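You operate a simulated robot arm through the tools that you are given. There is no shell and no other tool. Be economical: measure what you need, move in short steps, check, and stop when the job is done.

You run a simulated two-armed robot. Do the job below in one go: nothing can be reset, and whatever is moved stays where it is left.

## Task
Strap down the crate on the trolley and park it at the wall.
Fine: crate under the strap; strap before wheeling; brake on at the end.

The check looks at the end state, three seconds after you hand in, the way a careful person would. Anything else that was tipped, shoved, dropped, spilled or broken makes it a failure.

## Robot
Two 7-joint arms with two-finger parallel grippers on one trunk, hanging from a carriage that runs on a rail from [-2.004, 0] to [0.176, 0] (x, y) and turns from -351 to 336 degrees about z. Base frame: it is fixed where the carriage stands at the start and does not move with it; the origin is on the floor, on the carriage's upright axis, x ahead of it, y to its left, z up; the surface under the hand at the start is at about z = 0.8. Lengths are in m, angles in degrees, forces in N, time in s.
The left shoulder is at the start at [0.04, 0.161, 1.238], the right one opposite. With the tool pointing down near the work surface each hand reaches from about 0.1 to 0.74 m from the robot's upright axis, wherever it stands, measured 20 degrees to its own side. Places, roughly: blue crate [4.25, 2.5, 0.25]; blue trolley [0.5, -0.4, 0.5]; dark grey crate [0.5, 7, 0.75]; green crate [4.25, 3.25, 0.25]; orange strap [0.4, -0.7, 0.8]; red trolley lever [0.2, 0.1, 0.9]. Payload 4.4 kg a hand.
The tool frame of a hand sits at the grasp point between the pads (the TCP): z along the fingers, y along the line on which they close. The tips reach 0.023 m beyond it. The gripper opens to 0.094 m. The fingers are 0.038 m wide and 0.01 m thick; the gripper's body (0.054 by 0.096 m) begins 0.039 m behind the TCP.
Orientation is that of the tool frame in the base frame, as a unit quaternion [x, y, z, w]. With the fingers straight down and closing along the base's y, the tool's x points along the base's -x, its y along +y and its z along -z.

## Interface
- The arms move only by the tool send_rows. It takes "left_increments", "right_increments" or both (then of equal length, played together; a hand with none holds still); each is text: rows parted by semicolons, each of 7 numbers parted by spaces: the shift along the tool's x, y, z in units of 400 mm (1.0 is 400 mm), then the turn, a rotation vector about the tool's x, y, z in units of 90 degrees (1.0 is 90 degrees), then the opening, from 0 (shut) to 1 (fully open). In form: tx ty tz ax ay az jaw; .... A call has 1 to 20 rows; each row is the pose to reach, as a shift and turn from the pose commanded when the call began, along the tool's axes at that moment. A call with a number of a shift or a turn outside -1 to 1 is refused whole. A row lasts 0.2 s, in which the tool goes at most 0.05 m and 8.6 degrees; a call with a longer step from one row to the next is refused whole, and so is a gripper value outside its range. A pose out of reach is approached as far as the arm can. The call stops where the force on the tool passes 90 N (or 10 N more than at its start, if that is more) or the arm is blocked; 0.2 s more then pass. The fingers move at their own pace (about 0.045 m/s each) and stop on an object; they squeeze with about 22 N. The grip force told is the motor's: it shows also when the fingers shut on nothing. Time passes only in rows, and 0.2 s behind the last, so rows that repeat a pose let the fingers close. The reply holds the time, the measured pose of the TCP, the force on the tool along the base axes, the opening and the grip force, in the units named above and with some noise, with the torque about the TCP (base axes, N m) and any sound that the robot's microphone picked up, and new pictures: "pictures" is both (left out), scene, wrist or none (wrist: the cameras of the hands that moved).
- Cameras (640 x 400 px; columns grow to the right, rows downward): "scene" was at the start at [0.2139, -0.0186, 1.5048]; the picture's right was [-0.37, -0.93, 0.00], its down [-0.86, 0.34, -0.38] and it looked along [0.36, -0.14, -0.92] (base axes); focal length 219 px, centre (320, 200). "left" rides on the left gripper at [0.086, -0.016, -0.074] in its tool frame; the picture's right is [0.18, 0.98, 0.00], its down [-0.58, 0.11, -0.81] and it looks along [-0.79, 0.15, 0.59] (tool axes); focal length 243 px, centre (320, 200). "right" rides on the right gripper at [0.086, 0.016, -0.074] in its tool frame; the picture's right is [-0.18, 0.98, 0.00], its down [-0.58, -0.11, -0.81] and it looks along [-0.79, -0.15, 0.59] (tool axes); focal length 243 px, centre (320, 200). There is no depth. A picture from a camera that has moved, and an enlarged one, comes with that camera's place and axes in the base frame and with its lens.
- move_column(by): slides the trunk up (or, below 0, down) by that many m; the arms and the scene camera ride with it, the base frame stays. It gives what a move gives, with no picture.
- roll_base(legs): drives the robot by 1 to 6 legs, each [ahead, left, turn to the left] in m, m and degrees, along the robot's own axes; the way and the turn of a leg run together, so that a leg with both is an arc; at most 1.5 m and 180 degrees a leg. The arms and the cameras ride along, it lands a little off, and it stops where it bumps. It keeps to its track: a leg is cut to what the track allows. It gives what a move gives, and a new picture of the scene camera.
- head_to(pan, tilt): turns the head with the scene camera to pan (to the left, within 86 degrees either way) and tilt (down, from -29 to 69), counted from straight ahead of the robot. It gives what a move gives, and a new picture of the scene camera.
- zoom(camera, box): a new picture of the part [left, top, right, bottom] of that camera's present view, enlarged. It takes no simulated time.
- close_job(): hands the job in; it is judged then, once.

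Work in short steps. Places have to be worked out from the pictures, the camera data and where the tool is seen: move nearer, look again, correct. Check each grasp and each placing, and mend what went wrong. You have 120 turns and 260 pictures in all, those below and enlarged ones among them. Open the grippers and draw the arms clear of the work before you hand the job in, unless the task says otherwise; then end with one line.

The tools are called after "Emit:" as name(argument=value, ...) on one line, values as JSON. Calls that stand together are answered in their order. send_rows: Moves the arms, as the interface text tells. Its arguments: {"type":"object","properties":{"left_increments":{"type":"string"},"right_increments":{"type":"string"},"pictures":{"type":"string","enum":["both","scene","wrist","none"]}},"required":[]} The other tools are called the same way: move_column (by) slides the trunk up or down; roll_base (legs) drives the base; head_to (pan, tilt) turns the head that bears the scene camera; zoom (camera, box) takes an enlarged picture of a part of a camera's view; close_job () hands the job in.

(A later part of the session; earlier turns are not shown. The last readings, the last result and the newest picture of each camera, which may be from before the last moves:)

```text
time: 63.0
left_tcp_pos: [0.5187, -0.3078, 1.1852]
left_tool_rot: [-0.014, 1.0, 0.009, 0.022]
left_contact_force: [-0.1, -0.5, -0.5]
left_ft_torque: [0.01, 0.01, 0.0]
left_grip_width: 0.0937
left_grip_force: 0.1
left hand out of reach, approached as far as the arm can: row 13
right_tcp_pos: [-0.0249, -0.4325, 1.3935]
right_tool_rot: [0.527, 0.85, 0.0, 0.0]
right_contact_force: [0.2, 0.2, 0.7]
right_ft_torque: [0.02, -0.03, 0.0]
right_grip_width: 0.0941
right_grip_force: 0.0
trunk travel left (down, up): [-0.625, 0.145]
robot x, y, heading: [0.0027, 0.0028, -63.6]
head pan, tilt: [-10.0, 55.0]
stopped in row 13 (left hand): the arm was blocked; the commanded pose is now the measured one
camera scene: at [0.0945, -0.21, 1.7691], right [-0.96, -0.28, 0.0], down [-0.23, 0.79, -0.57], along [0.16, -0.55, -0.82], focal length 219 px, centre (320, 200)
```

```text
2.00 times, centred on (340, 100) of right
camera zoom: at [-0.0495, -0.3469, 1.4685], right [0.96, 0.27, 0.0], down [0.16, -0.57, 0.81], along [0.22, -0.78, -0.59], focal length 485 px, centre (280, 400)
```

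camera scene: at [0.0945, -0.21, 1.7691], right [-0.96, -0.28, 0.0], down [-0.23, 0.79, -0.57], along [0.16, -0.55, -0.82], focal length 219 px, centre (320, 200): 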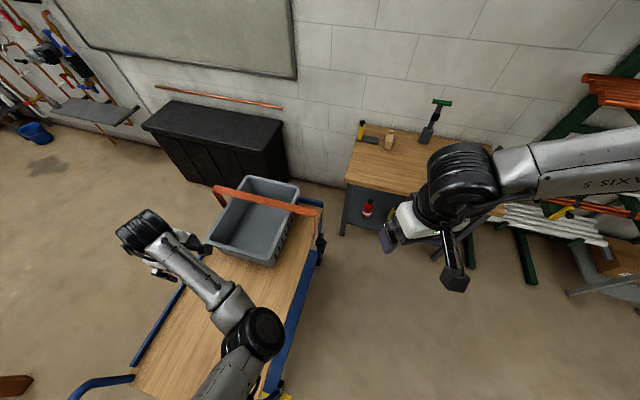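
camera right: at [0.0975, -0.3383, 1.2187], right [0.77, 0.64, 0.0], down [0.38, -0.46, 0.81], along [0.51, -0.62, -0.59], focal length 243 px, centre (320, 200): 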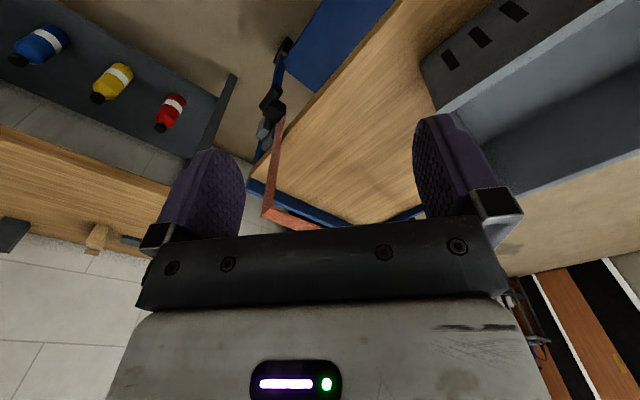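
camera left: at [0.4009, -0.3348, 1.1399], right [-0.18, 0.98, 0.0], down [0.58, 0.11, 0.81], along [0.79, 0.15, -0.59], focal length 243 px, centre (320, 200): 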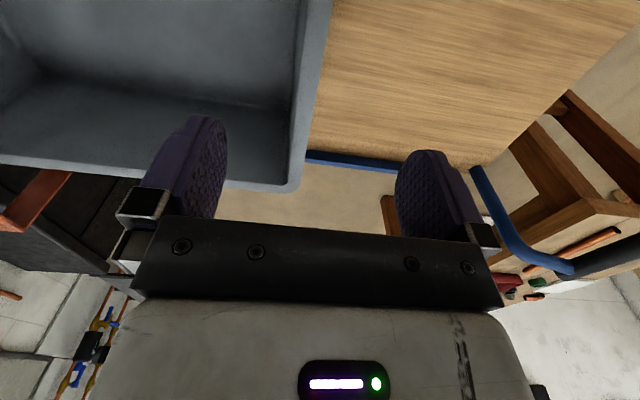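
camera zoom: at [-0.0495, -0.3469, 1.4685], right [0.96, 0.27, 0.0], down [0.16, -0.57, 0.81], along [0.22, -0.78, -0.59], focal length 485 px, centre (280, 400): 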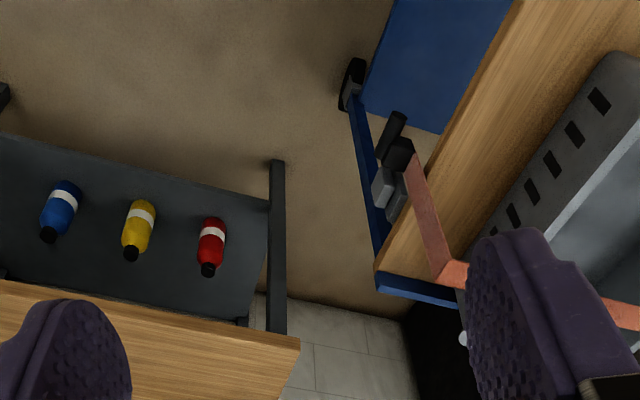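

The grip cylinder is at about (0.205,-0.64,0.713). To reach it, the trunk must come down, so first I raise and tuck the left hand.

Emit:
send_rows(left_increments="0 0 -0.1 0 0 0 1;0 0 -0.2 0 0 0 1;0.03 0 -0.3 0 0 0 1;0.06 0 -0.4 0 0 0 1;0.12 0 -0.5 0 0 0 1;0.2 0 -0.58 0 0 0 1;0.3 0 -0.62 0 0 0 1;0.4 0 -0.65 0 0 0 1;0.5 0 -0.65 0 0 0 1", right_increments="0 0 0 0 0 0.05 1;0 0 0 0 0 0.1 1;0 0 0 0 0 0.15 1;0 0 0 0 0 0.2 1;0 0 0 0 0 0.25 1;0 0 0 0 0 0.294 1;0 0 0 0 0 0.294 1;0 0 0 0 0 0.294 1;0 0 0 0 0 0.294 1", pictures="scene")

```text
time: 65.0
left_tcp_pos: [0.5687, -0.3421, 1.4112]
left_tool_rot: [-0.014, 1.0, 0.01, 0.02]
left_contact_force: [-1.1, 0.3, 0.2]
left_ft_torque: [0.0, 0.01, 0.0]
left_grip_width: 0.0938
left_grip_force: 0.0
left hand out of reach, approached as far as the arm can: row 1, 2, 3, 4, 5, 6, 7, 8, 9
right_tcp_pos: [-0.0255, -0.4319, 1.3926]
right_tool_rot: [0.708, 0.707, 0.0, 0.0]
right_contact_force: [1.0, 1.1, 0.4]
right_ft_torque: [0.04, 0.0, 0.01]
right_grip_width: 0.094
right_grip_force: 0.1
trunk travel left (down, up): [-0.625, 0.145]
robot x, y, heading: [0.0031, 0.0024, -63.5]
head pan, tilt: [-10.0, 55.0]
camera scene: at [0.0943, -0.2101, 1.7691], right [-0.96, -0.28, 0.0], down [-0.23, 0.79, -0.57], along [0.16, -0.55, -0.82], focal length 219 px, centre (320, 200)
```

scene: 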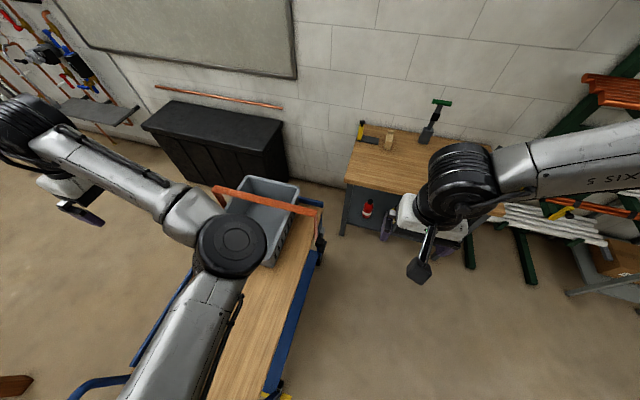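

Restore the left hand to its natural orientation (it's at a wrist limit) so it can be tucked.

Emit:
send_rows(left_increments="0 0 0 0 0 0.09 1;0 0 0 0 0 0.18 1;0 0 0 0 0 0.27 1;0 0 0 0 0 0.36 1;0 0 0 0 0 0.45 1;0 0 0 0 0 0.54 1;0 0 0 0 0 0.63 1;0 0 0 0 0 0.7 1;0 0 0 0 0 0.7 1", pictures="none")

Emit:
send_rows(left_increments="0.1 0.05 0 0 0 0 1;0.2 0.1 0 0 0 0 1;0.3 0.15 0 0 0 0 1;0.4 0.2 0 0 0 0 1;0.5 0.25 0 0 0 0 1;0.5 0.25 0 0 0 0 1", pictures="scene")

```text
time: 67.0
left_tcp_pos: [0.5695, -0.3448, 1.4099]
left_tool_rot: [0.512, 0.859, 0.018, 0.012]
left_contact_force: [-0.3, -0.1, -0.5]
left_ft_torque: [0.02, -0.04, -0.01]
left_grip_width: 0.094
left_grip_force: 0.1
right_tcp_pos: [-0.0238, -0.4331, 1.3933]
right_tool_rot: [0.707, 0.707, -0.001, 0.0]
right_contact_force: [-0.4, 0.5, 0.6]
right_ft_torque: [0.04, -0.01, 0.02]
right_grip_width: 0.094
right_grip_force: 0.0
trunk travel left (down, up): [-0.625, 0.145]
robot x, y, heading: [0.0031, -0.0008, -63.6]
head pan, tilt: [-10.0, 55.0]
```

```text
time: 68.4
left_tcp_pos: [0.5582, -0.1181, 1.4148]
left_tool_rot: [0.512, 0.859, 0.018, 0.012]
left_contact_force: [1.1, -0.8, 0.3]
left_ft_torque: [-0.02, -0.03, -0.04]
left_grip_width: 0.0939
left_grip_force: 0.1
left hand out of reach, approached as far as the arm can: row 1
right_tcp_pos: [-0.0243, -0.4317, 1.3926]
right_tool_rot: [0.707, 0.707, 0.0, 0.0]
right_contact_force: [-0.2, 0.3, -0.2]
right_ft_torque: [0.01, -0.02, -0.01]
right_grip_width: 0.0939
right_grip_force: 0.2
trunk travel left (down, up): [-0.625, 0.145]
robot x, y, heading: [0.0006, 0.0011, -63.5]
head pan, tilt: [-10.0, 55.0]
camera scene: at [0.0943, -0.21, 1.7691], right [-0.96, -0.28, 0.0], down [-0.23, 0.79, -0.57], along [0.16, -0.55, -0.82], focal length 219 px, centre (320, 200)
```

scene: 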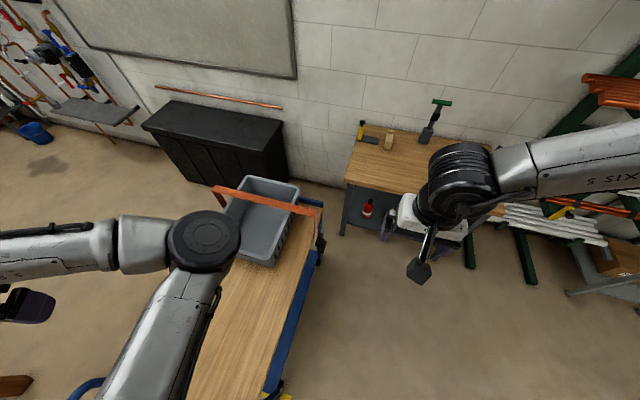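

Left hand is high and clear. Lower the trunk 0.32 m, then bring the right hand above the strap grip.

Emit:
move_column(by=-0.32)

Emit:
send_rows(right_increments="0 0.1 0 0 0 0 1;0 0.2 0 0 0 0 1;-0.05 0.3 0 0 0 0 1;-0.15 0.36 0 0 0 0 1;-0.25 0.42 0 0 0 0 1;-0.35 0.47 0 0 0 0 1;-0.4 0.5 0.05 0 0 0 1;-0.4 0.5 0.1 0 0 0 1", pictures="both")

```text
time: 71.6
left_tcp_pos: [0.5583, -0.1209, 1.0935]
left_tool_rot: [0.512, 0.859, 0.018, 0.012]
left_contact_force: [-0.3, 1.0, 0.3]
left_ft_torque: [0.03, 0.03, -0.01]
left_grip_width: 0.094
left_grip_force: 0.1
right_tcp_pos: [-0.0248, -0.4335, 1.0738]
right_tool_rot: [0.707, 0.707, -0.001, 0.0]
right_contact_force: [0.2, -0.1, -0.1]
right_ft_torque: [0.03, -0.01, -0.04]
right_grip_width: 0.094
right_grip_force: 0.0
trunk travel left (down, up): [-0.305, 0.465]
robot x, y, heading: [-0.0006, 0.0002, -63.8]
head pan, tilt: [-10.0, 55.0]
```

```text
time: 73.4
left_tcp_pos: [0.5579, -0.1203, 1.0945]
left_tool_rot: [0.511, 0.859, 0.018, 0.012]
left_contact_force: [0.1, -0.4, -0.3]
left_ft_torque: [-0.01, 0.03, -0.02]
left_grip_width: 0.0941
left_grip_force: 0.1
right_tcp_pos: [0.0931, -0.5715, 1.051]
right_tool_rot: [0.707, 0.707, 0.001, 0.0]
right_contact_force: [-0.3, -0.1, -0.7]
right_ft_torque: [0.01, -0.03, 0.0]
right_grip_width: 0.0939
right_grip_force: 0.1
right hand out of reach, approached as far as the arm can: row 4, 5, 6, 7, 8
trunk travel left (down, up): [-0.305, 0.465]
robot x, y, heading: [0.0022, -0.0013, -63.7]
head pan, tilt: [-10.0, 55.0]
camera scene: at [0.0943, -0.21, 1.4491], right [-0.96, -0.28, 0.0], down [-0.23, 0.79, -0.57], along [0.16, -0.55, -0.82], focal length 219 px, centre (320, 200)
camera right: at [0.1086, -0.484, 1.1269], right [0.98, -0.18, 0.0], down [-0.11, -0.58, 0.81], along [-0.15, -0.79, -0.59], focal length 243 px, centre (320, 200)
```

scene: 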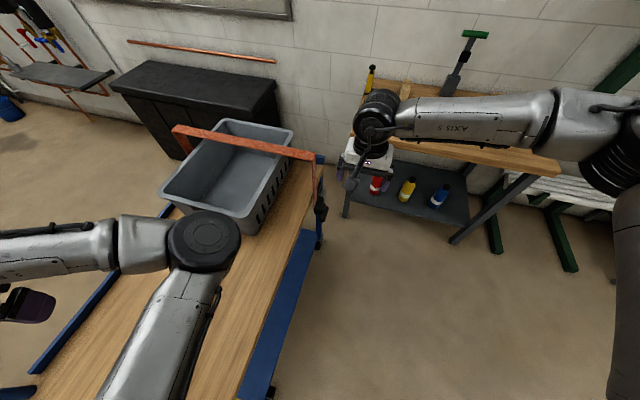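
right: 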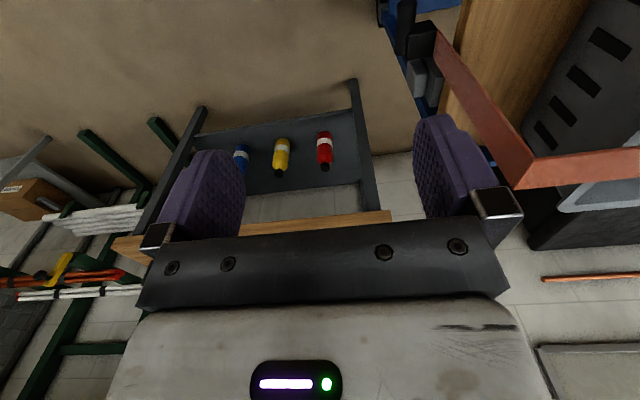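

Limit again: the right arm cannot cross leftwards in the robot's frame. Turning the base back left 24° puts the grip on the right arm's own side.

Emit:
send_rows(right_increments="0 -0.1 -0.05 0 0 0 1;0.05 -0.2 -0.1 0 0 0 1;0.1 -0.3 -0.1 0 0 0 1;0.1 -0.3 -0.1 0 0 0 1", pictures="none")

Emit:
roll_base(legs=[[0, 0, 24]])

```text
time: 74.4
left_tcp_pos: [0.5591, -0.1207, 1.0945]
left_tool_rot: [0.511, 0.859, 0.018, 0.013]
left_contact_force: [0.4, 0.0, 0.2]
left_ft_torque: [-0.02, 0.03, 0.0]
left_grip_width: 0.0941
left_grip_force: 0.0
right_tcp_pos: [-0.0264, -0.5327, 1.0945]
right_tool_rot: [0.707, 0.707, 0.0, 0.001]
right_contact_force: [-0.1, 0.5, -0.3]
right_ft_torque: [-0.04, -0.01, 0.03]
right_grip_width: 0.094
right_grip_force: 0.1
trunk travel left (down, up): [-0.305, 0.465]
robot x, y, heading: [-0.0004, -0.0027, -63.6]
head pan, tilt: [-10.0, 55.0]
```

```text
time: 76.0
left_tcp_pos: [0.5592, 0.1152, 1.0949]
left_tool_rot: [0.322, 0.946, 0.021, 0.008]
left_contact_force: [0.3, 0.0, -0.4]
left_ft_torque: [0.0, 0.01, 0.02]
left_grip_width: 0.0941
left_grip_force: 0.0
right_tcp_pos: [0.1907, -0.4976, 1.0934]
right_tool_rot: [0.545, 0.838, 0.0, -0.001]
right_contact_force: [0.2, 0.3, 0.2]
right_ft_torque: [-0.03, -0.02, -0.03]
right_grip_width: 0.094
right_grip_force: 0.0
trunk travel left (down, up): [-0.305, 0.465]
robot x, y, heading: [0.0005, 0.0021, -39.6]
head pan, tilt: [-10.0, 55.0]
camera scene: at [0.1728, -0.1544, 1.4491], right [-0.76, -0.65, 0.0], down [-0.53, 0.62, -0.57], along [0.37, -0.44, -0.82], focal length 219 px, centre (320, 200)
```

scene: 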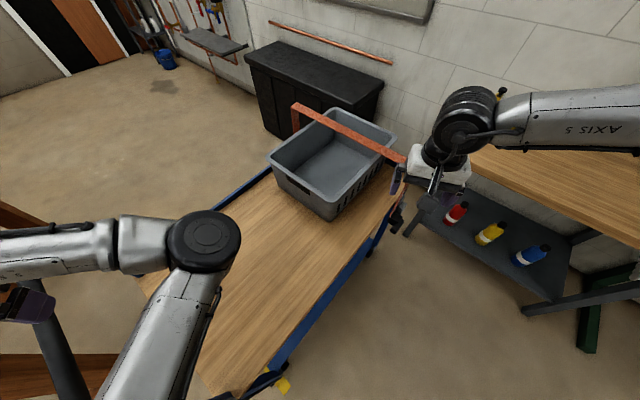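

Now align the right gripper (closing along x) and move to above the grip at (0.195,-0.60,0.90) with the jaws partly closed.

Emit:
send_rows(right_increments="-0.05 -0.02 0.05 0 0 0.067 0.6;-0.1 -0.04 0.12 0 0 0.134 0.6;-0.15 -0.06 0.2 0 0 0.2 0.6;-0.2 -0.08 0.28 0 0 0.267 0.6;-0.237 -0.094 0.38 0 0 0.267 0.6;-0.237 -0.094 0.48 0 0 0.267 0.6;-0.237 -0.094 0.48 0 0 0.267 0.6", pictures="both")

```text
time: 77.6
left_tcp_pos: [0.5595, 0.1154, 1.0951]
left_tool_rot: [0.322, 0.946, 0.02, 0.008]
left_contact_force: [0.0, 0.2, -0.1]
left_ft_torque: [0.02, -0.03, -0.03]
left_grip_width: 0.094
left_grip_force: 0.0
right_tcp_pos: [0.1944, -0.6022, 0.9018]
right_tool_rot: [0.708, 0.706, 0.001, 0.0]
right_contact_force: [-0.7, 0.1, 0.4]
right_ft_torque: [0.0, -0.02, 0.01]
right_grip_width: 0.0566
right_grip_force: 0.0
trunk travel left (down, up): [-0.305, 0.465]
robot x, y, heading: [0.0046, 0.0015, -39.3]
head pan, tilt: [-10.0, 55.0]
camera scene: at [0.1726, -0.1548, 1.4491], right [-0.76, -0.65, 0.0], down [-0.53, 0.62, -0.57], along [0.37, -0.44, -0.82], focal length 219 px, centre (320, 200)
camera right: at [0.2105, -0.5146, 0.9773], right [0.98, -0.19, 0.0], down [-0.11, -0.58, 0.81], along [-0.15, -0.79, -0.59], focal length 243 px, centre (320, 200)
```

scene: 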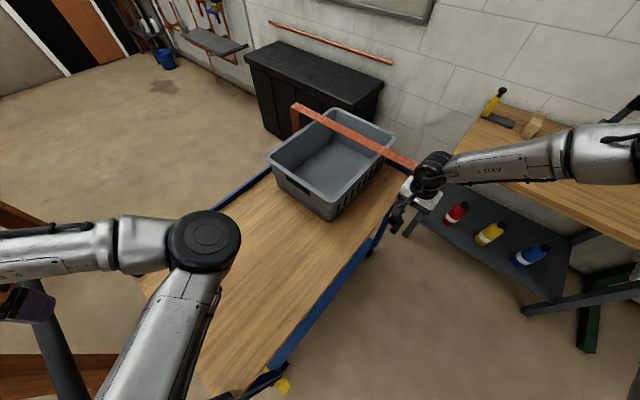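
right: 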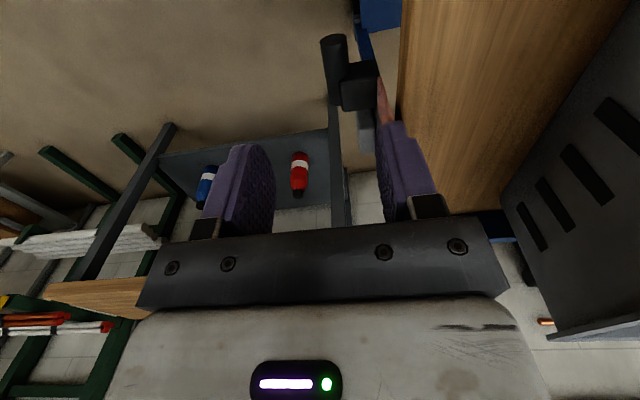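

The grip cylinder runs y≈-0.61..-0.68 at x≈0.206; the block behind it sits at y<-0.64. I descend with TCP to (0.203,-0.615,0.72) and check.

Emit:
send_rows(right_increments="-0.032 0.021 0 0 0 0 0.6;-0.032 0.021 0.1 0 0 0 0.6;-0.032 0.021 0.2 0 0 0 0.6;-0.032 0.021 0.28 0 0 0 0.6;-0.032 0.021 0.35 0 0 0 0.6;-0.032 0.021 0.41 0 0 0 0.6;-0.032 0.021 0.455 0 0 0 0.6;-0.032 0.021 0.455 0 0 0 0.6", pictures="wrist")

```text
time: 79.4
left_tcp_pos: [0.5594, 0.1144, 1.0948]
left_tool_rot: [0.322, 0.946, 0.021, 0.008]
left_contact_force: [0.9, 0.3, 0.2]
left_ft_torque: [0.0, 0.01, -0.01]
left_grip_width: 0.0945
left_grip_force: 0.0
right_tcp_pos: [0.1486, -0.5957, 0.8223]
right_tool_rot: [0.708, 0.706, 0.0, 0.0]
right_contact_force: [0.0, -0.7, -0.3]
right_ft_torque: [0.01, 0.01, -0.01]
right_grip_width: 0.0566
right_grip_force: 0.1
right hand out of reach, approached as far as the arm can: row 3, 4, 5, 6, 7, 8
trunk travel left (down, up): [-0.305, 0.465]
robot x, y, heading: [0.0029, 0.0036, -39.8]
head pan, tilt: [-10.0, 55.0]
camera right: at [0.1638, -0.5081, 0.8973], right [0.98, -0.19, 0.0], down [-0.11, -0.58, 0.81], along [-0.15, -0.79, -0.59], focal length 243 px, centre (320, 200)
```

right: 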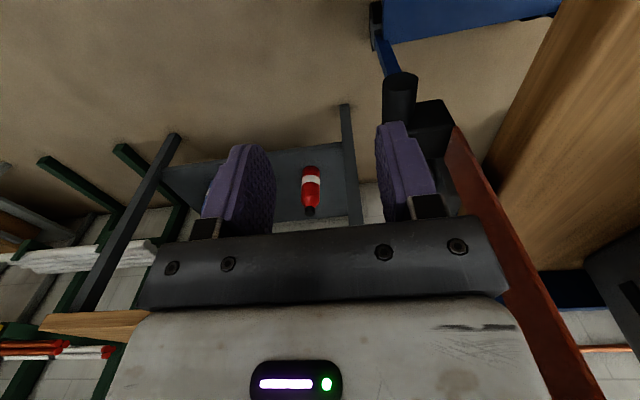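

Too low for this trunk height. I raise the left hand by 0.2 m, bring the right hand back up, then lower the trunk 0.15 m.

Emit:
send_rows(left_increments="0 0 -0.1 0 0 0 1;0 0 -0.2 0 0 0 1;0 0 -0.3 0 0 0 1;0 0 -0.4 0 0 0 1;0 0 -0.5 0 0 0 1;0 0 -0.5 0 0 0 1", right_increments="0 0 -0.1 0 0 0 0.6;0 0 -0.2 0 0 0 0.6;0 0 -0.3 0 0 0 0.6;0 0 -0.4 0 0 0 0.6;0 0 -0.5 0 0 0 0.6;0 0 -0.5 0 0 0 0.6", pictures="none")

Emit:
move_column(by=-0.15)

```text
time: 80.8
left_tcp_pos: [0.5535, 0.109, 1.2956]
left_tool_rot: [0.322, 0.947, 0.02, 0.009]
left_contact_force: [0.1, 0.0, -0.8]
left_ft_torque: [0.01, -0.02, 0.0]
left_grip_width: 0.094
left_grip_force: 0.1
right_tcp_pos: [0.1498, -0.598, 1.0222]
right_tool_rot: [0.708, 0.707, 0.0, 0.0]
right_contact_force: [-0.3, 0.0, -0.5]
right_ft_torque: [-0.01, 0.01, -0.02]
right_grip_width: 0.0563
right_grip_force: 0.0
trunk travel left (down, up): [-0.305, 0.465]
robot x, y, heading: [0.0018, 0.0004, -39.7]
head pan, tilt: [-10.0, 55.0]
```

```text
time: 82.6
left_tcp_pos: [0.5399, 0.1053, 1.1396]
left_tool_rot: [0.322, 0.946, 0.017, 0.004]
left_contact_force: [-0.3, -0.4, -1.1]
left_ft_torque: [-0.01, 0.03, 0.03]
left_grip_width: 0.0942
left_grip_force: 0.1
right_tcp_pos: [0.1344, -0.603, 0.8716]
right_tool_rot: [0.708, 0.707, -0.004, -0.003]
right_contact_force: [-0.7, 0.7, 0.2]
right_ft_torque: [0.01, 0.0, 0.0]
right_grip_width: 0.0564
right_grip_force: 0.2
trunk travel left (down, up): [-0.155, 0.615]
robot x, y, heading: [0.0018, 0.0, -39.9]
head pan, tilt: [-10.0, 55.0]
```

Both tools shifted slightly in x during lowering, so something may be touching. I'll look.

Emit:
head_to(pan=20, tilt=68)

Emit:
zoom(camera="right", box=[0, 0, 640, 400])

```text
time: 83.5
left_tcp_pos: [0.5401, 0.1053, 1.1387]
left_tool_rot: [0.323, 0.946, 0.017, 0.005]
left_contact_force: [0.2, 0.8, -0.2]
left_ft_torque: [0.02, -0.03, -0.01]
left_grip_width: 0.0942
left_grip_force: 0.0
right_tcp_pos: [0.1345, -0.6016, 0.8728]
right_tool_rot: [0.707, 0.707, -0.004, -0.002]
right_contact_force: [-0.1, 1.1, -0.3]
right_ft_torque: [-0.01, -0.04, 0.04]
right_grip_width: 0.0565
right_grip_force: 0.0
trunk travel left (down, up): [-0.155, 0.615]
robot x, y, heading: [0.0032, -0.0006, -39.8]
head pan, tilt: [20.0, 68.0]
camera scene: at [0.1684, -0.1222, 1.2832], right [-0.34, -0.94, 0.01], down [-0.88, 0.31, -0.37], along [0.34, -0.13, -0.93], focal length 219 px, centre (320, 200)
```

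scene: 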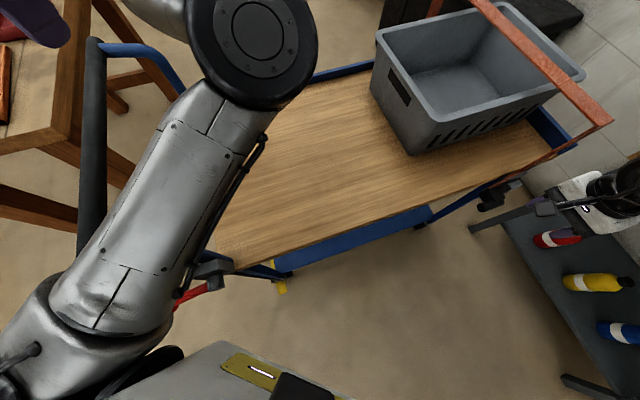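

```text
1.00 times, centred on (320, 200) of right (not enlarged: the box is as wide or as high as the picture)
camera zoom: at [0.1504, -0.5141, 0.9476], right [0.98, -0.19, -0.01], down [-0.1, -0.58, 0.81], along [-0.16, -0.79, -0.59], focal length 243 px, centre (320, 200)
```

zoom: 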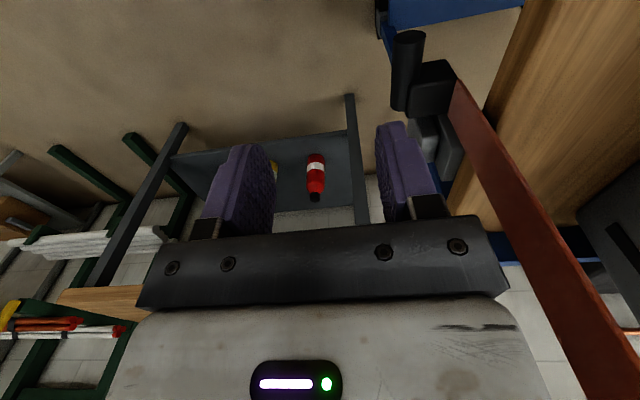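

The left upper arm is resting on the trolley's handle corner near the lever. Raise the trunk immediately, then swing the left arm out to its own side.

Emit:
move_column(by=0.2)

Emit:
send_rows(left_increments="0.05 0.1 0 0 0 0 1;0.1 0.2 0 0 0 0 1;0.15 0.3 0 0 0 0 1;0.2 0.4 0 0 0 0 1;0.25 0.5 0 0 0 0 1;0.3 0.6 0 0 0 0 1;0.35 0.7 0 0 0 0 1;0.35 0.7 0 0 0 0 1", pictures="scene")

```text
time: 85.7
left_tcp_pos: [0.5525, 0.11, 1.3444]
left_tool_rot: [0.322, 0.946, 0.02, 0.008]
left_contact_force: [0.3, -1.0, 0.1]
left_ft_torque: [0.0, 0.02, -0.02]
left_grip_width: 0.0937
left_grip_force: 0.2
right_tcp_pos: [0.1487, -0.5973, 1.0724]
right_tool_rot: [0.707, 0.707, 0.0, 0.0]
right_contact_force: [0.0, -0.1, 0.3]
right_ft_torque: [0.0, 0.01, 0.0]
right_grip_width: 0.0562
right_grip_force: 0.1
trunk travel left (down, up): [-0.355, 0.415]
robot x, y, heading: [0.0018, 0.0039, -39.6]
head pan, tilt: [20.0, 68.0]
```

```text
time: 87.5
left_tcp_pos: [0.6127, 0.4162, 1.3577]
left_tool_rot: [0.322, 0.946, 0.019, 0.009]
left_contact_force: [0.9, -0.4, 0.0]
left_ft_torque: [-0.02, 0.0, 0.04]
left_grip_width: 0.0939
left_grip_force: 0.0
right_tcp_pos: [0.1492, -0.5973, 1.0718]
right_tool_rot: [0.708, 0.707, 0.0, 0.0]
right_contact_force: [0.6, 0.1, -0.2]
right_ft_torque: [0.0, -0.01, -0.01]
right_grip_width: 0.0563
right_grip_force: 0.1
trunk travel left (down, up): [-0.355, 0.415]
robot x, y, heading: [0.0053, 0.0013, -39.5]
head pan, tilt: [20.0, 68.0]
camera scene: at [0.1795, -0.119, 1.4844], right [-0.34, -0.94, 0.0], down [-0.87, 0.31, -0.37], along [0.35, -0.13, -0.93], focal length 219 px, centre (320, 200)
```

scene: 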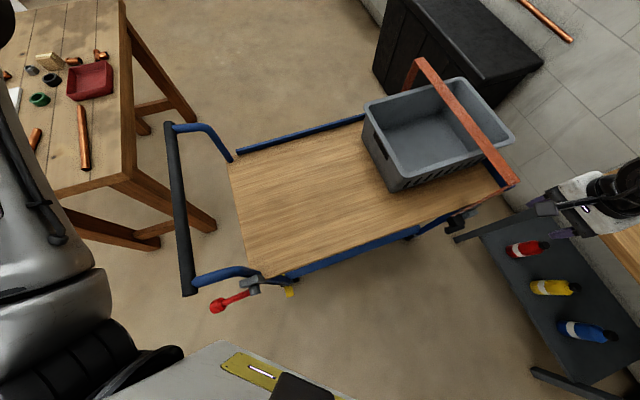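

The left arm is well clear now. Lower the trunk 0.2 m again.

Emit:
move_column(by=-0.2)

Emit:
send_rows(right_increments="-0.02 0.06 0 0 0 0 0.6;-0.04 0.13 0.05 0 0 0 0.6;-0.04 0.13 0.12 0 0 0 0.6;-0.04 0.13 0.2 0 0 0 0.6;-0.04 0.13 0.2 0 0 0 0.6", pictures="both")

```text
time: 89.7
left_tcp_pos: [0.61, 0.4166, 1.1809]
left_tool_rot: [0.323, 0.946, 0.019, 0.017]
left_contact_force: [-0.2, 0.5, 0.0]
left_ft_torque: [0.02, 0.02, -0.01]
left_grip_width: 0.0941
left_grip_force: 0.1
right_tcp_pos: [0.1497, -0.5965, 0.8901]
right_tool_rot: [0.709, 0.705, -0.001, 0.001]
right_contact_force: [-0.2, 0.4, 0.2]
right_ft_torque: [-0.02, 0.01, -0.02]
right_grip_width: 0.0563
right_grip_force: 0.0
trunk travel left (down, up): [-0.155, 0.615]
robot x, y, heading: [-0.0022, -0.004, -39.4]
head pan, tilt: [20.0, 68.0]
```

```text
time: 90.9
left_tcp_pos: [0.6101, 0.418, 1.1794]
left_tool_rot: [0.322, 0.946, 0.019, 0.015]
left_contact_force: [0.1, -0.1, 0.3]
left_ft_torque: [0.0, -0.01, 0.01]
left_grip_width: 0.0939
left_grip_force: 0.0
right_tcp_pos: [0.2009, -0.6134, 0.8112]
right_tool_rot: [0.708, 0.706, 0.001, -0.001]
right_contact_force: [0.0, -0.4, 0.3]
right_ft_torque: [0.02, 0.0, 0.01]
right_grip_width: 0.0565
right_grip_force: 0.0
trunk travel left (down, up): [-0.155, 0.615]
robot x, y, heading: [0.0029, -0.0021, -39.4]
head pan, tilt: [20.0, 68.0]
camera scene: at [0.1787, -0.1176, 1.3036], right [-0.34, -0.94, 0.0], down [-0.87, 0.31, -0.37], along [0.35, -0.12, -0.93], focal length 219 px, centre (320, 200)
camera right: at [0.2163, -0.5251, 0.886], right [0.98, -0.19, 0.0], down [-0.11, -0.58, 0.81], along [-0.15, -0.79, -0.59], focal length 243 px, centre (320, 200)
```

scene: 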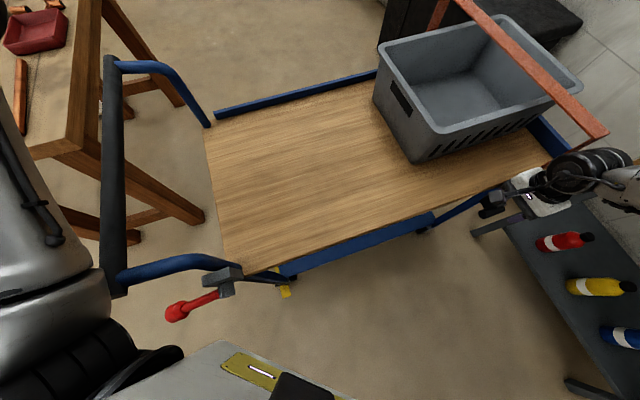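
right: 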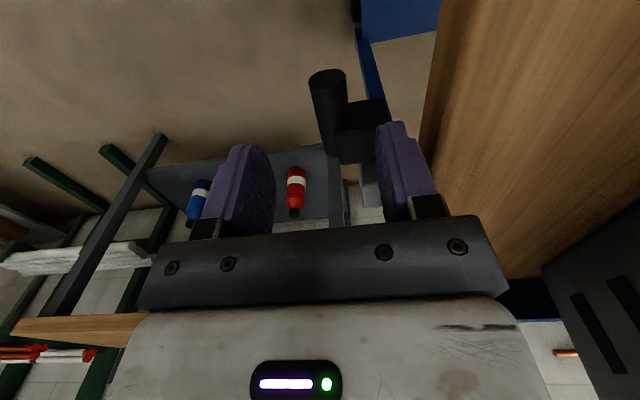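

Block's near face is at y≈-0.64, cylinder end at ≈-0.612. Final descent to TCP (0.204,-0.618,0.718), force-guarded.

Emit:
send_rows(right_increments="-0.012 0.008 0.05 0 0 0 0.6;-0.012 0.008 0.1 0 0 0 0.6;-0.012 0.008 0.15 0 0 0 0.6;-0.012 0.008 0.2 0 0 0 0.6;-0.012 0.008 0.235 0 0 0 0.6;-0.012 0.008 0.235 0 0 0 0.6", pictures="wrist")

```text
time: 92.3
left_tcp_pos: [0.6094, 0.4183, 1.1793]
left_tool_rot: [0.322, 0.946, 0.019, 0.014]
left_contact_force: [0.0, 0.5, 0.0]
left_ft_torque: [0.01, 0.0, 0.03]
left_grip_width: 0.0939
left_grip_force: 0.1
right_tcp_pos: [0.1923, -0.6141, 0.726]
right_tool_rot: [0.709, 0.705, 0.0, -0.001]
right_contact_force: [-0.9, 0.6, -0.4]
right_ft_torque: [0.0, 0.01, -0.02]
right_grip_width: 0.0564
right_grip_force: 0.1
right hand out of reach, approached as far as the arm can: row 4, 5, 6
trunk travel left (down, up): [-0.155, 0.615]
robot x, y, heading: [0.0026, -0.0005, -39.6]
head pan, tilt: [20.0, 68.0]
camera right: at [0.2084, -0.5266, 0.8007], right [0.98, -0.19, 0.0], down [-0.11, -0.58, 0.81], along [-0.15, -0.79, -0.59], focal length 243 px, centre (320, 200)
```

right: 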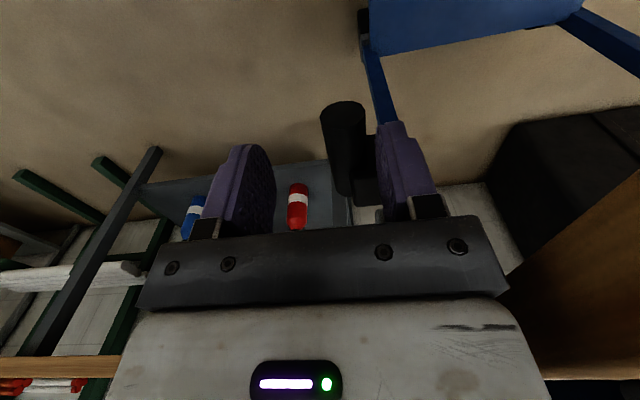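

The hand is at its reach limit (0.192,-0.614,0.726); by apparent size, the cylinder seems a bit lower (z≈0.69). Lower the trunk 0.04 m and recheck.

Emit:
move_column(by=-0.04)

Emit:
send_rows(right_increments="0 0.01 0 0 0 0 0.6;0 0.02 0 0 0 0 0.6;0 0.02 0 0 0 0 0.6", pictures="both")

Emit:
zoom(camera="scene", box=[460, 130, 640, 245])

```text
time: 93.3
left_tcp_pos: [0.6086, 0.4186, 1.1821]
left_tool_rot: [0.323, 0.946, 0.018, 0.024]
left_contact_force: [0.2, 0.3, 0.5]
left_ft_torque: [0.0, -0.01, 0.03]
left_grip_width: 0.0939
left_grip_force: 0.2
right_tcp_pos: [0.195, -0.6123, 0.7248]
right_tool_rot: [0.708, 0.706, 0.001, -0.001]
right_contact_force: [0.1, 0.3, 0.7]
right_ft_torque: [0.01, 0.01, -0.02]
right_grip_width: 0.0565
right_grip_force: 0.0
trunk travel left (down, up): [-0.172, 0.598]
robot x, y, heading: [0.0013, -0.0036, -39.7]
head pan, tilt: [20.0, 68.0]
stopped: the arm was blocked; the commanded pose is now the measured one
```

```text
time: 94.1
left_tcp_pos: [0.6081, 0.4192, 1.1805]
left_tool_rot: [0.324, 0.946, 0.017, 0.023]
left_contact_force: [0.1, 0.9, -0.7]
left_ft_torque: [-0.03, -0.02, -0.04]
left_grip_width: 0.094
left_grip_force: 0.1
right_tcp_pos: [0.1981, -0.6109, 0.7284]
right_tool_rot: [0.708, 0.706, 0.0, -0.001]
right_contact_force: [0.1, 0.6, -0.2]
right_ft_torque: [0.01, 0.04, -0.01]
right_grip_width: 0.0563
right_grip_force: 0.0
right hand out of reach, approached as far as the arm can: row 2, 3
trunk travel left (down, up): [-0.172, 0.598]
robot x, y, heading: [0.0035, 0.0014, -39.7]
head pan, tilt: [20.0, 68.0]
camera scene: at [0.1776, -0.116, 1.3014], right [-0.34, -0.94, 0.0], down [-0.87, 0.31, -0.37], along [0.35, -0.12, -0.93], focal length 219 px, centre (320, 200)
camera right: at [0.2137, -0.5233, 0.8034], right [0.98, -0.19, 0.0], down [-0.11, -0.58, 0.8], along [-0.15, -0.79, -0.59], focal length 243 px, centre (320, 200)
```

scene: 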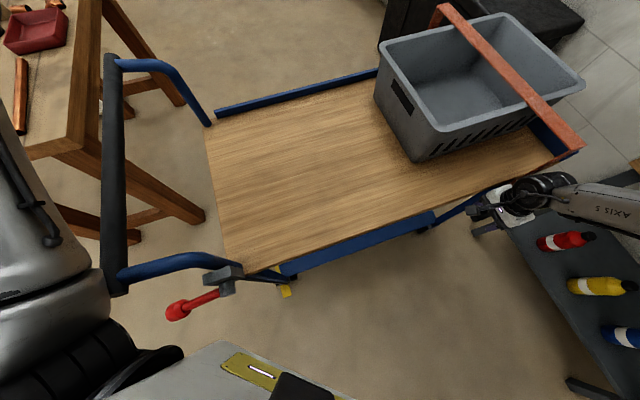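
right: 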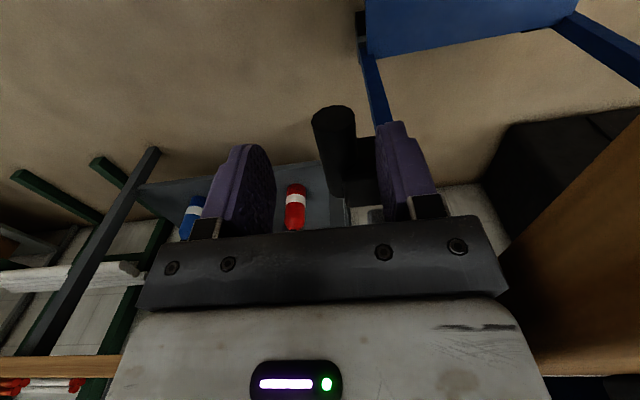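

```text
3.48 times, centred on (550, 188) of scene
camera zoom: at [0.1776, -0.116, 1.3014], right [-0.34, -0.94, 0.0], down [-0.87, 0.31, -0.37], along [0.35, -0.12, -0.93], focal length 762 px, centre (-480, 244)
```

zoom: 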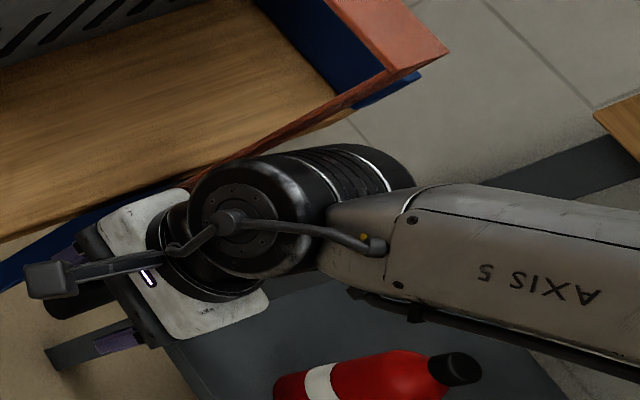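

The trunk can't go lower because the left upper arm nears the handle. I'll raise up, pull both hands back, and turn the robot to face nearly forward, which brings the right shoulder closer to the grip.

Emit:
move_column(by=0.17)

Emit:
send_rows(right_increments="0.02 0 -0.1 0 0 0 0.6;0.04 -0.05 -0.2 0 0 0 0.6;0.06 -0.12 -0.3 0 0 0 0.6;0.08 -0.2 -0.38 0 0 0 0.6;0.1 -0.28 -0.44 0 0 0 0.6;0.12 -0.36 -0.5 0 0 0 0.6;0.12 -0.36 -0.5 0 0 0 0.6", left_increments="0.1 0 0 0 0 0 1;0.2 0.03 0 0 0 0 1;0.3 0.06 0 0 0 0 1;0.4 0.1 0 0 0 0 1;0.5 0.15 0 0 0 0 1;0.6 0.2 0 0 0 0 1;0.6 0.2 0 0 0 0 1", pictures="none")

Emit:
roll_base(legs=[[0, 0, 32]])

```text
time: 96.0
left_tcp_pos: [0.6091, 0.4169, 1.3497]
left_tool_rot: [0.323, 0.946, 0.016, 0.024]
left_contact_force: [0.2, -0.1, -1.2]
left_ft_torque: [0.03, -0.01, -0.02]
left_grip_width: 0.094
left_grip_force: 0.1
right_tcp_pos: [0.1995, -0.615, 0.8994]
right_tool_rot: [0.708, 0.707, 0.0, 0.001]
right_contact_force: [-0.2, 0.5, -0.7]
right_ft_torque: [0.01, -0.02, -0.04]
right_grip_width: 0.0564
right_grip_force: 0.1
trunk travel left (down, up): [-0.342, 0.428]
robot x, y, heading: [0.0026, 0.0005, -39.8]
head pan, tilt: [20.0, 68.0]
```

```text
time: 97.6
left_tcp_pos: [0.4677, 0.6265, 1.3467]
left_tool_rot: [0.324, 0.946, 0.016, 0.023]
left_contact_force: [0.5, 0.0, 0.6]
left_ft_torque: [-0.01, 0.02, -0.01]
left_grip_width: 0.0939
left_grip_force: 0.2
right_tcp_pos: [0.0543, -0.5674, 1.0982]
right_tool_rot: [0.707, 0.707, 0.001, 0.0]
right_contact_force: [0.5, -0.6, -1.1]
right_ft_torque: [0.0, -0.01, -0.01]
right_grip_width: 0.0564
right_grip_force: 0.0
trunk travel left (down, up): [-0.342, 0.428]
robot x, y, heading: [0.0004, 0.0006, -40.2]
head pan, tilt: [20.0, 68.0]
```

```text
time: 99.6
left_tcp_pos: [0.0667, 0.7754, 1.3471]
left_tool_rot: [0.052, 0.998, 0.022, 0.018]
left_contact_force: [0.1, 0.4, 0.3]
left_ft_torque: [-0.02, 0.02, 0.04]
left_grip_width: 0.0942
left_grip_force: 0.0
right_tcp_pos: [0.345, -0.4538, 1.0982]
right_tool_rot: [0.487, 0.873, 0.001, 0.0]
right_contact_force: [-0.2, -0.8, 0.4]
right_ft_torque: [-0.01, 0.0, -0.01]
right_grip_width: 0.0563
right_grip_force: 0.2
trunk travel left (down, up): [-0.342, 0.428]
robot x, y, heading: [0.0026, -0.0009, -8.2]
head pan, tilt: [20.0, 68.0]
camera scene: at [0.2161, -0.007, 1.4715], right [0.21, -0.98, 0.0], down [-0.91, -0.2, -0.37], along [0.37, 0.08, -0.93], focal length 219 px, centre (320, 200)
```

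scene: 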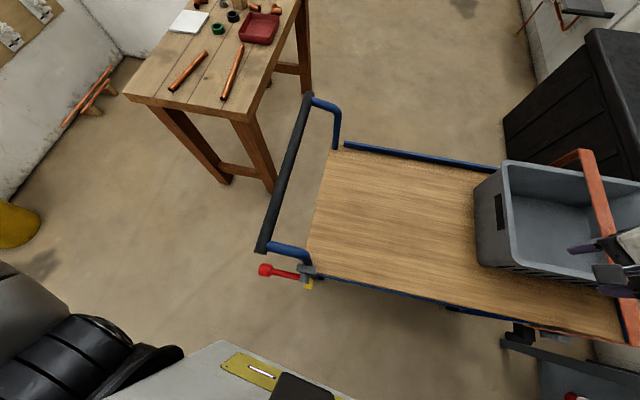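

The left arm is well clear. Bring the right hand to above the grip again with alignment, at this heading.

Emit:
send_rows(right_increments="-0.02 -0.1 0 0 0 0.07 0.6;-0.04 -0.2 0 0 0 0.14 0.6;-0.07 -0.3 0 0 0 0.21 0.6;-0.09 -0.4 0 0 0 0.28 0.6;-0.12 -0.515 0 0 0 0.356 0.6;-0.12 -0.515 0.1 0 0 0.356 0.6;-0.12 -0.515 0.2 0 0 0.356 0.6;-0.12 -0.515 0.3 0 0 0.356 0.6;-0.12 -0.515 0.4 0 0 0.356 0.6;-0.12 -0.515 0.5 0 0 0.356 0.6;-0.12 -0.515 0.5 0 0 0.356 0.6", pictures="wrist")

```text
time: 102.0
left_tcp_pos: [0.0673, 0.7776, 1.3465]
left_tool_rot: [0.052, 0.998, 0.022, 0.018]
left_contact_force: [0.0, 0.4, 0.9]
left_ft_torque: [0.02, -0.01, 0.03]
left_grip_width: 0.094
left_grip_force: 0.0
right_tcp_pos: [0.1957, -0.6025, 0.8951]
right_tool_rot: [0.709, 0.705, 0.001, 0.001]
right_contact_force: [-0.7, -0.6, -0.6]
right_ft_torque: [0.01, 0.03, 0.02]
right_grip_width: 0.0562
right_grip_force: 0.1
trunk travel left (down, up): [-0.342, 0.428]
robot x, y, heading: [-0.0013, 0.001, -7.8]
head pan, tilt: [20.0, 68.0]
camera right: at [0.2128, -0.5143, 0.9699], right [0.98, -0.19, 0.0], down [-0.11, -0.58, 0.81], along [-0.15, -0.79, -0.59], focal length 243 px, centre (320, 200)
```

right: 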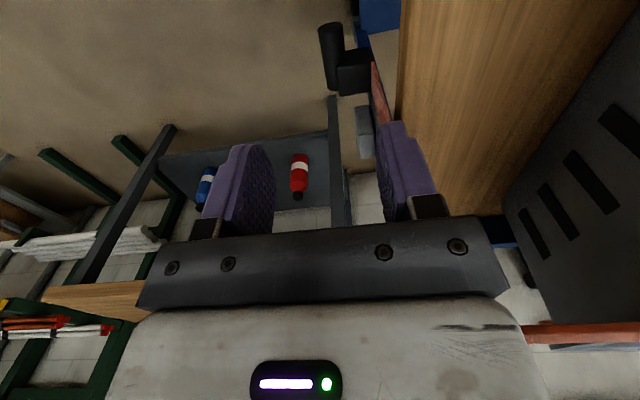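

Reached. Now descend toward z≈0.71 at (0.203,-0.616).

Emit:
send_rows(right_increments="-0.034 0.018 0.08 0 0 0 0.6;-0.034 0.018 0.16 0 0 0 0.6;-0.034 0.018 0.24 0 0 0 0.6;-0.034 0.018 0.32 0 0 0 0.6;-0.034 0.018 0.38 0 0 0 0.6;-0.034 0.018 0.43 0 0 0 0.6;-0.034 0.018 0.47 0 0 0 0.6;-0.034 0.018 0.47 0 0 0 0.6", pictures="wrist")

```text
time: 103.8
left_tcp_pos: [0.0666, 0.7776, 1.3478]
left_tool_rot: [0.051, 0.998, 0.023, 0.018]
left_contact_force: [0.2, 0.1, -0.7]
left_ft_torque: [0.04, 0.01, 0.01]
left_grip_width: 0.0939
left_grip_force: 0.0
right_tcp_pos: [0.2056, -0.6158, 0.7079]
right_tool_rot: [0.709, 0.705, 0.001, 0.0]
right_contact_force: [0.1, 2.9, 1.0]
right_ft_torque: [-0.22, 0.0, 0.06]
right_grip_width: 0.0565
right_grip_force: 0.1
trunk travel left (down, up): [-0.342, 0.428]
robot x, y, heading: [-0.0001, -0.0015, -8.0]
head pan, tilt: [20.0, 68.0]
camera right: at [0.2205, -0.5284, 0.7845], right [0.98, -0.19, 0.0], down [-0.11, -0.58, 0.81], along [-0.15, -0.79, -0.59], focal length 243 px, centre (320, 200)
```

right: 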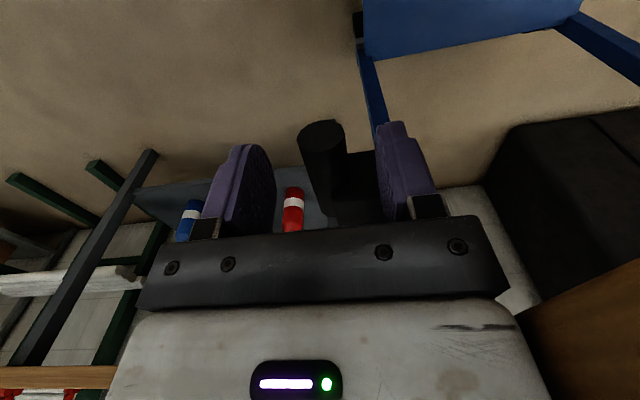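

Reached, with the cylinder between the fingers. Close the grip.

Emit:
send_rows(right_increments="0 0 0 0 0 0 0.3;0 0 0 0 0 0 0;0 0 0 0 0 0 0;0 0 0 0 0 0 0;0 0 0 0 0 0 0", pictures="wrist")

```text
time: 105.0
left_tcp_pos: [0.0673, 0.7766, 1.3472]
left_tool_rot: [0.052, 0.998, 0.022, 0.018]
left_contact_force: [0.2, 0.0, -0.7]
left_ft_torque: [-0.02, -0.02, -0.04]
left_grip_width: 0.0939
left_grip_force: 0.1
right_tcp_pos: [0.2057, -0.6148, 0.7085]
right_tool_rot: [0.709, 0.705, 0.001, 0.0]
right_contact_force: [3.4, 2.2, -2.1]
right_ft_torque: [0.02, -0.03, 0.78]
right_grip_width: 0.0222
right_grip_force: 44.8
trunk travel left (down, up): [-0.342, 0.428]
robot x, y, heading: [0.002, 0.0011, -7.8]
head pan, tilt: [20.0, 68.0]
camera right: at [0.2213, -0.5283, 0.7848], right [0.98, -0.19, 0.0], down [-0.11, -0.58, 0.81], along [-0.15, -0.79, -0.59], focal length 243 px, centre (320, 200)
```

right: 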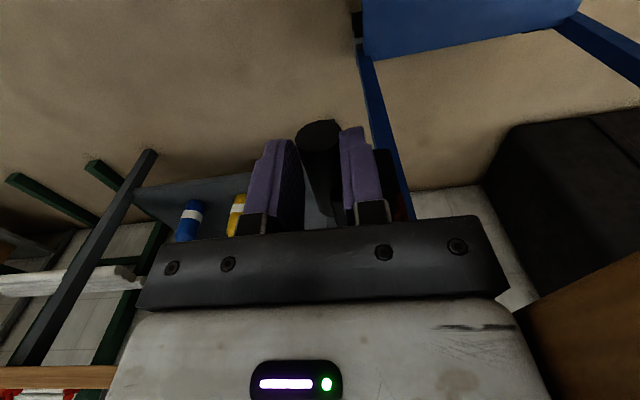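

Cylinder gripped (22 mm). Now probe the compliance: nudge 1.5 cm toward -y (toward the keeper).

Emit:
send_rows(right_increments="-0.02 0 0 0 0 0 0;-0.04 0 0 0 0 0 0;-0.04 0 0 0 0 0 0", pictures="wrist")

```text
time: 105.6
left_tcp_pos: [0.0644, 0.7798, 1.3488]
left_tool_rot: [0.051, 0.998, 0.024, 0.017]
left_contact_force: [0.1, -0.3, -0.5]
left_ft_torque: [0.0, 0.01, 0.0]
left_grip_width: 0.0939
left_grip_force: 0.1
right_tcp_pos: [0.2065, -0.6157, 0.7096]
right_tool_rot: [0.699, 0.715, 0.007, -0.004]
right_contact_force: [-10.0, 44.2, 35.2]
right_ft_torque: [-6.0, -0.42, 2.06]
right_grip_width: 0.0221
right_grip_force: 44.6
trunk travel left (down, up): [-0.342, 0.428]
robot x, y, heading: [-0.001, -0.0014, -7.7]
head pan, tilt: [20.0, 68.0]
stopped in row 3 (right hand): the force on the tool passed its limit at 95 N (the readings are from after the stop); the commanded pose is now the measured one
camera right: at [0.2185, -0.5292, 0.7854], right [0.99, -0.16, 0.0], down [-0.1, -0.6, 0.8], along [-0.13, -0.79, -0.61], focal length 243 px, centre (320, 200)
```

right: 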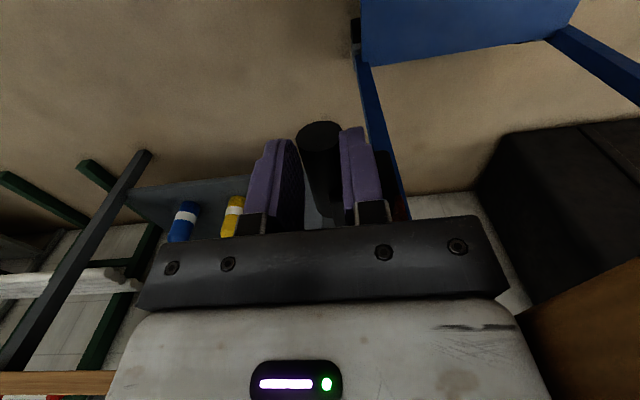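

Rigid toward -y. Probe downward 1.2 cm next.

Emit:
send_rows(right_increments="0 0 0 0 0 0 0;0 0 0.015 0 0 0 0;0 0 0.03 0 0 0 0", pictures="none")

Emit:
send_rows(right_increments="0 0 -0.015 0 0 0 0;0 0 -0.03 0 0 0 0;0 0 -0.045 0 0 0 0", pictures="none")

```text
time: 106.1
left_tcp_pos: [0.0645, 0.7796, 1.3486]
left_tool_rot: [0.051, 0.998, 0.024, 0.017]
left_contact_force: [0.2, -0.5, -0.1]
left_ft_torque: [-0.01, -0.01, -0.04]
left_grip_width: 0.094
left_grip_force: 0.0
right_tcp_pos: [0.2052, -0.6168, 0.7083]
right_tool_rot: [0.699, 0.715, 0.007, -0.004]
right_contact_force: [-12.0, 34.9, 31.9]
right_ft_torque: [-4.81, -1.01, 1.38]
right_grip_width: 0.0222
right_grip_force: 44.7
trunk travel left (down, up): [-0.342, 0.428]
robot x, y, heading: [0.0006, 0.0013, -7.8]
head pan, tilt: [20.0, 68.0]
stopped in row 2 (right hand): the force on the tool passed its limit at 100 N (the readings are from after the stop); the commanded pose is now the measured one
```

```text
time: 106.9
left_tcp_pos: [0.0655, 0.7806, 1.3503]
left_tool_rot: [0.051, 0.998, 0.024, 0.016]
left_contact_force: [-0.3, 0.3, -0.1]
left_ft_torque: [0.0, 0.02, 0.04]
left_grip_width: 0.0938
left_grip_force: 0.1
right_tcp_pos: [0.2073, -0.6152, 0.7251]
right_tool_rot: [0.701, 0.713, 0.007, -0.005]
right_contact_force: [-2.0, 22.4, -18.3]
right_ft_torque: [-1.52, 0.59, 0.77]
right_grip_width: 0.0
right_grip_force: 42.3
trunk travel left (down, up): [-0.342, 0.428]
robot x, y, heading: [0.0014, 0.0002, -7.7]
head pan, tilt: [20.0, 68.0]
```

It's rigid downward and toward -y; going up, the fingers slipped off the cylinder (they held only its upper half). I re-open, reposition lower, grip again and try lifting.

Emit:
send_rows(right_increments="0 0 -0.03 0 0 0 0;0 0 -0.06 0 0 0 0.3;0 0 -0.06 0.0 0 0.015 0.6;0 0 -0.06 0 0 0.015 0.6;0 0 -0.06 0 0 0.015 0.6", pictures="wrist")

```text
time: 108.1
left_tcp_pos: [0.0655, 0.7807, 1.3507]
left_tool_rot: [0.051, 0.998, 0.026, 0.018]
left_contact_force: [-0.7, -0.3, -0.4]
left_ft_torque: [0.01, 0.01, -0.02]
left_grip_width: 0.094
left_grip_force: 0.1
right_tcp_pos: [0.2062, -0.6138, 0.7489]
right_tool_rot: [0.709, 0.705, 0.008, -0.006]
right_contact_force: [1.3, 30.9, -14.2]
right_ft_torque: [-2.36, 0.71, 1.26]
right_grip_width: 0.0566
right_grip_force: 0.1
trunk travel left (down, up): [-0.342, 0.428]
robot x, y, heading: [-0.0006, -0.0012, -7.7]
head pan, tilt: [20.0, 68.0]
camera right: at [0.2226, -0.5283, 0.8264], right [0.98, -0.19, 0.0], down [-0.12, -0.6, 0.79], along [-0.15, -0.78, -0.61], focal length 243 px, centre (320, 200)
```

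right: 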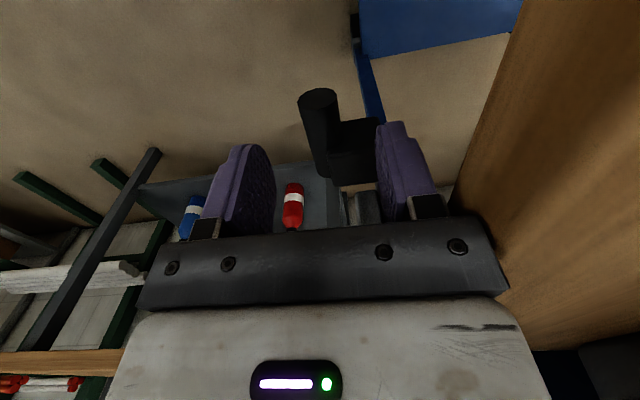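

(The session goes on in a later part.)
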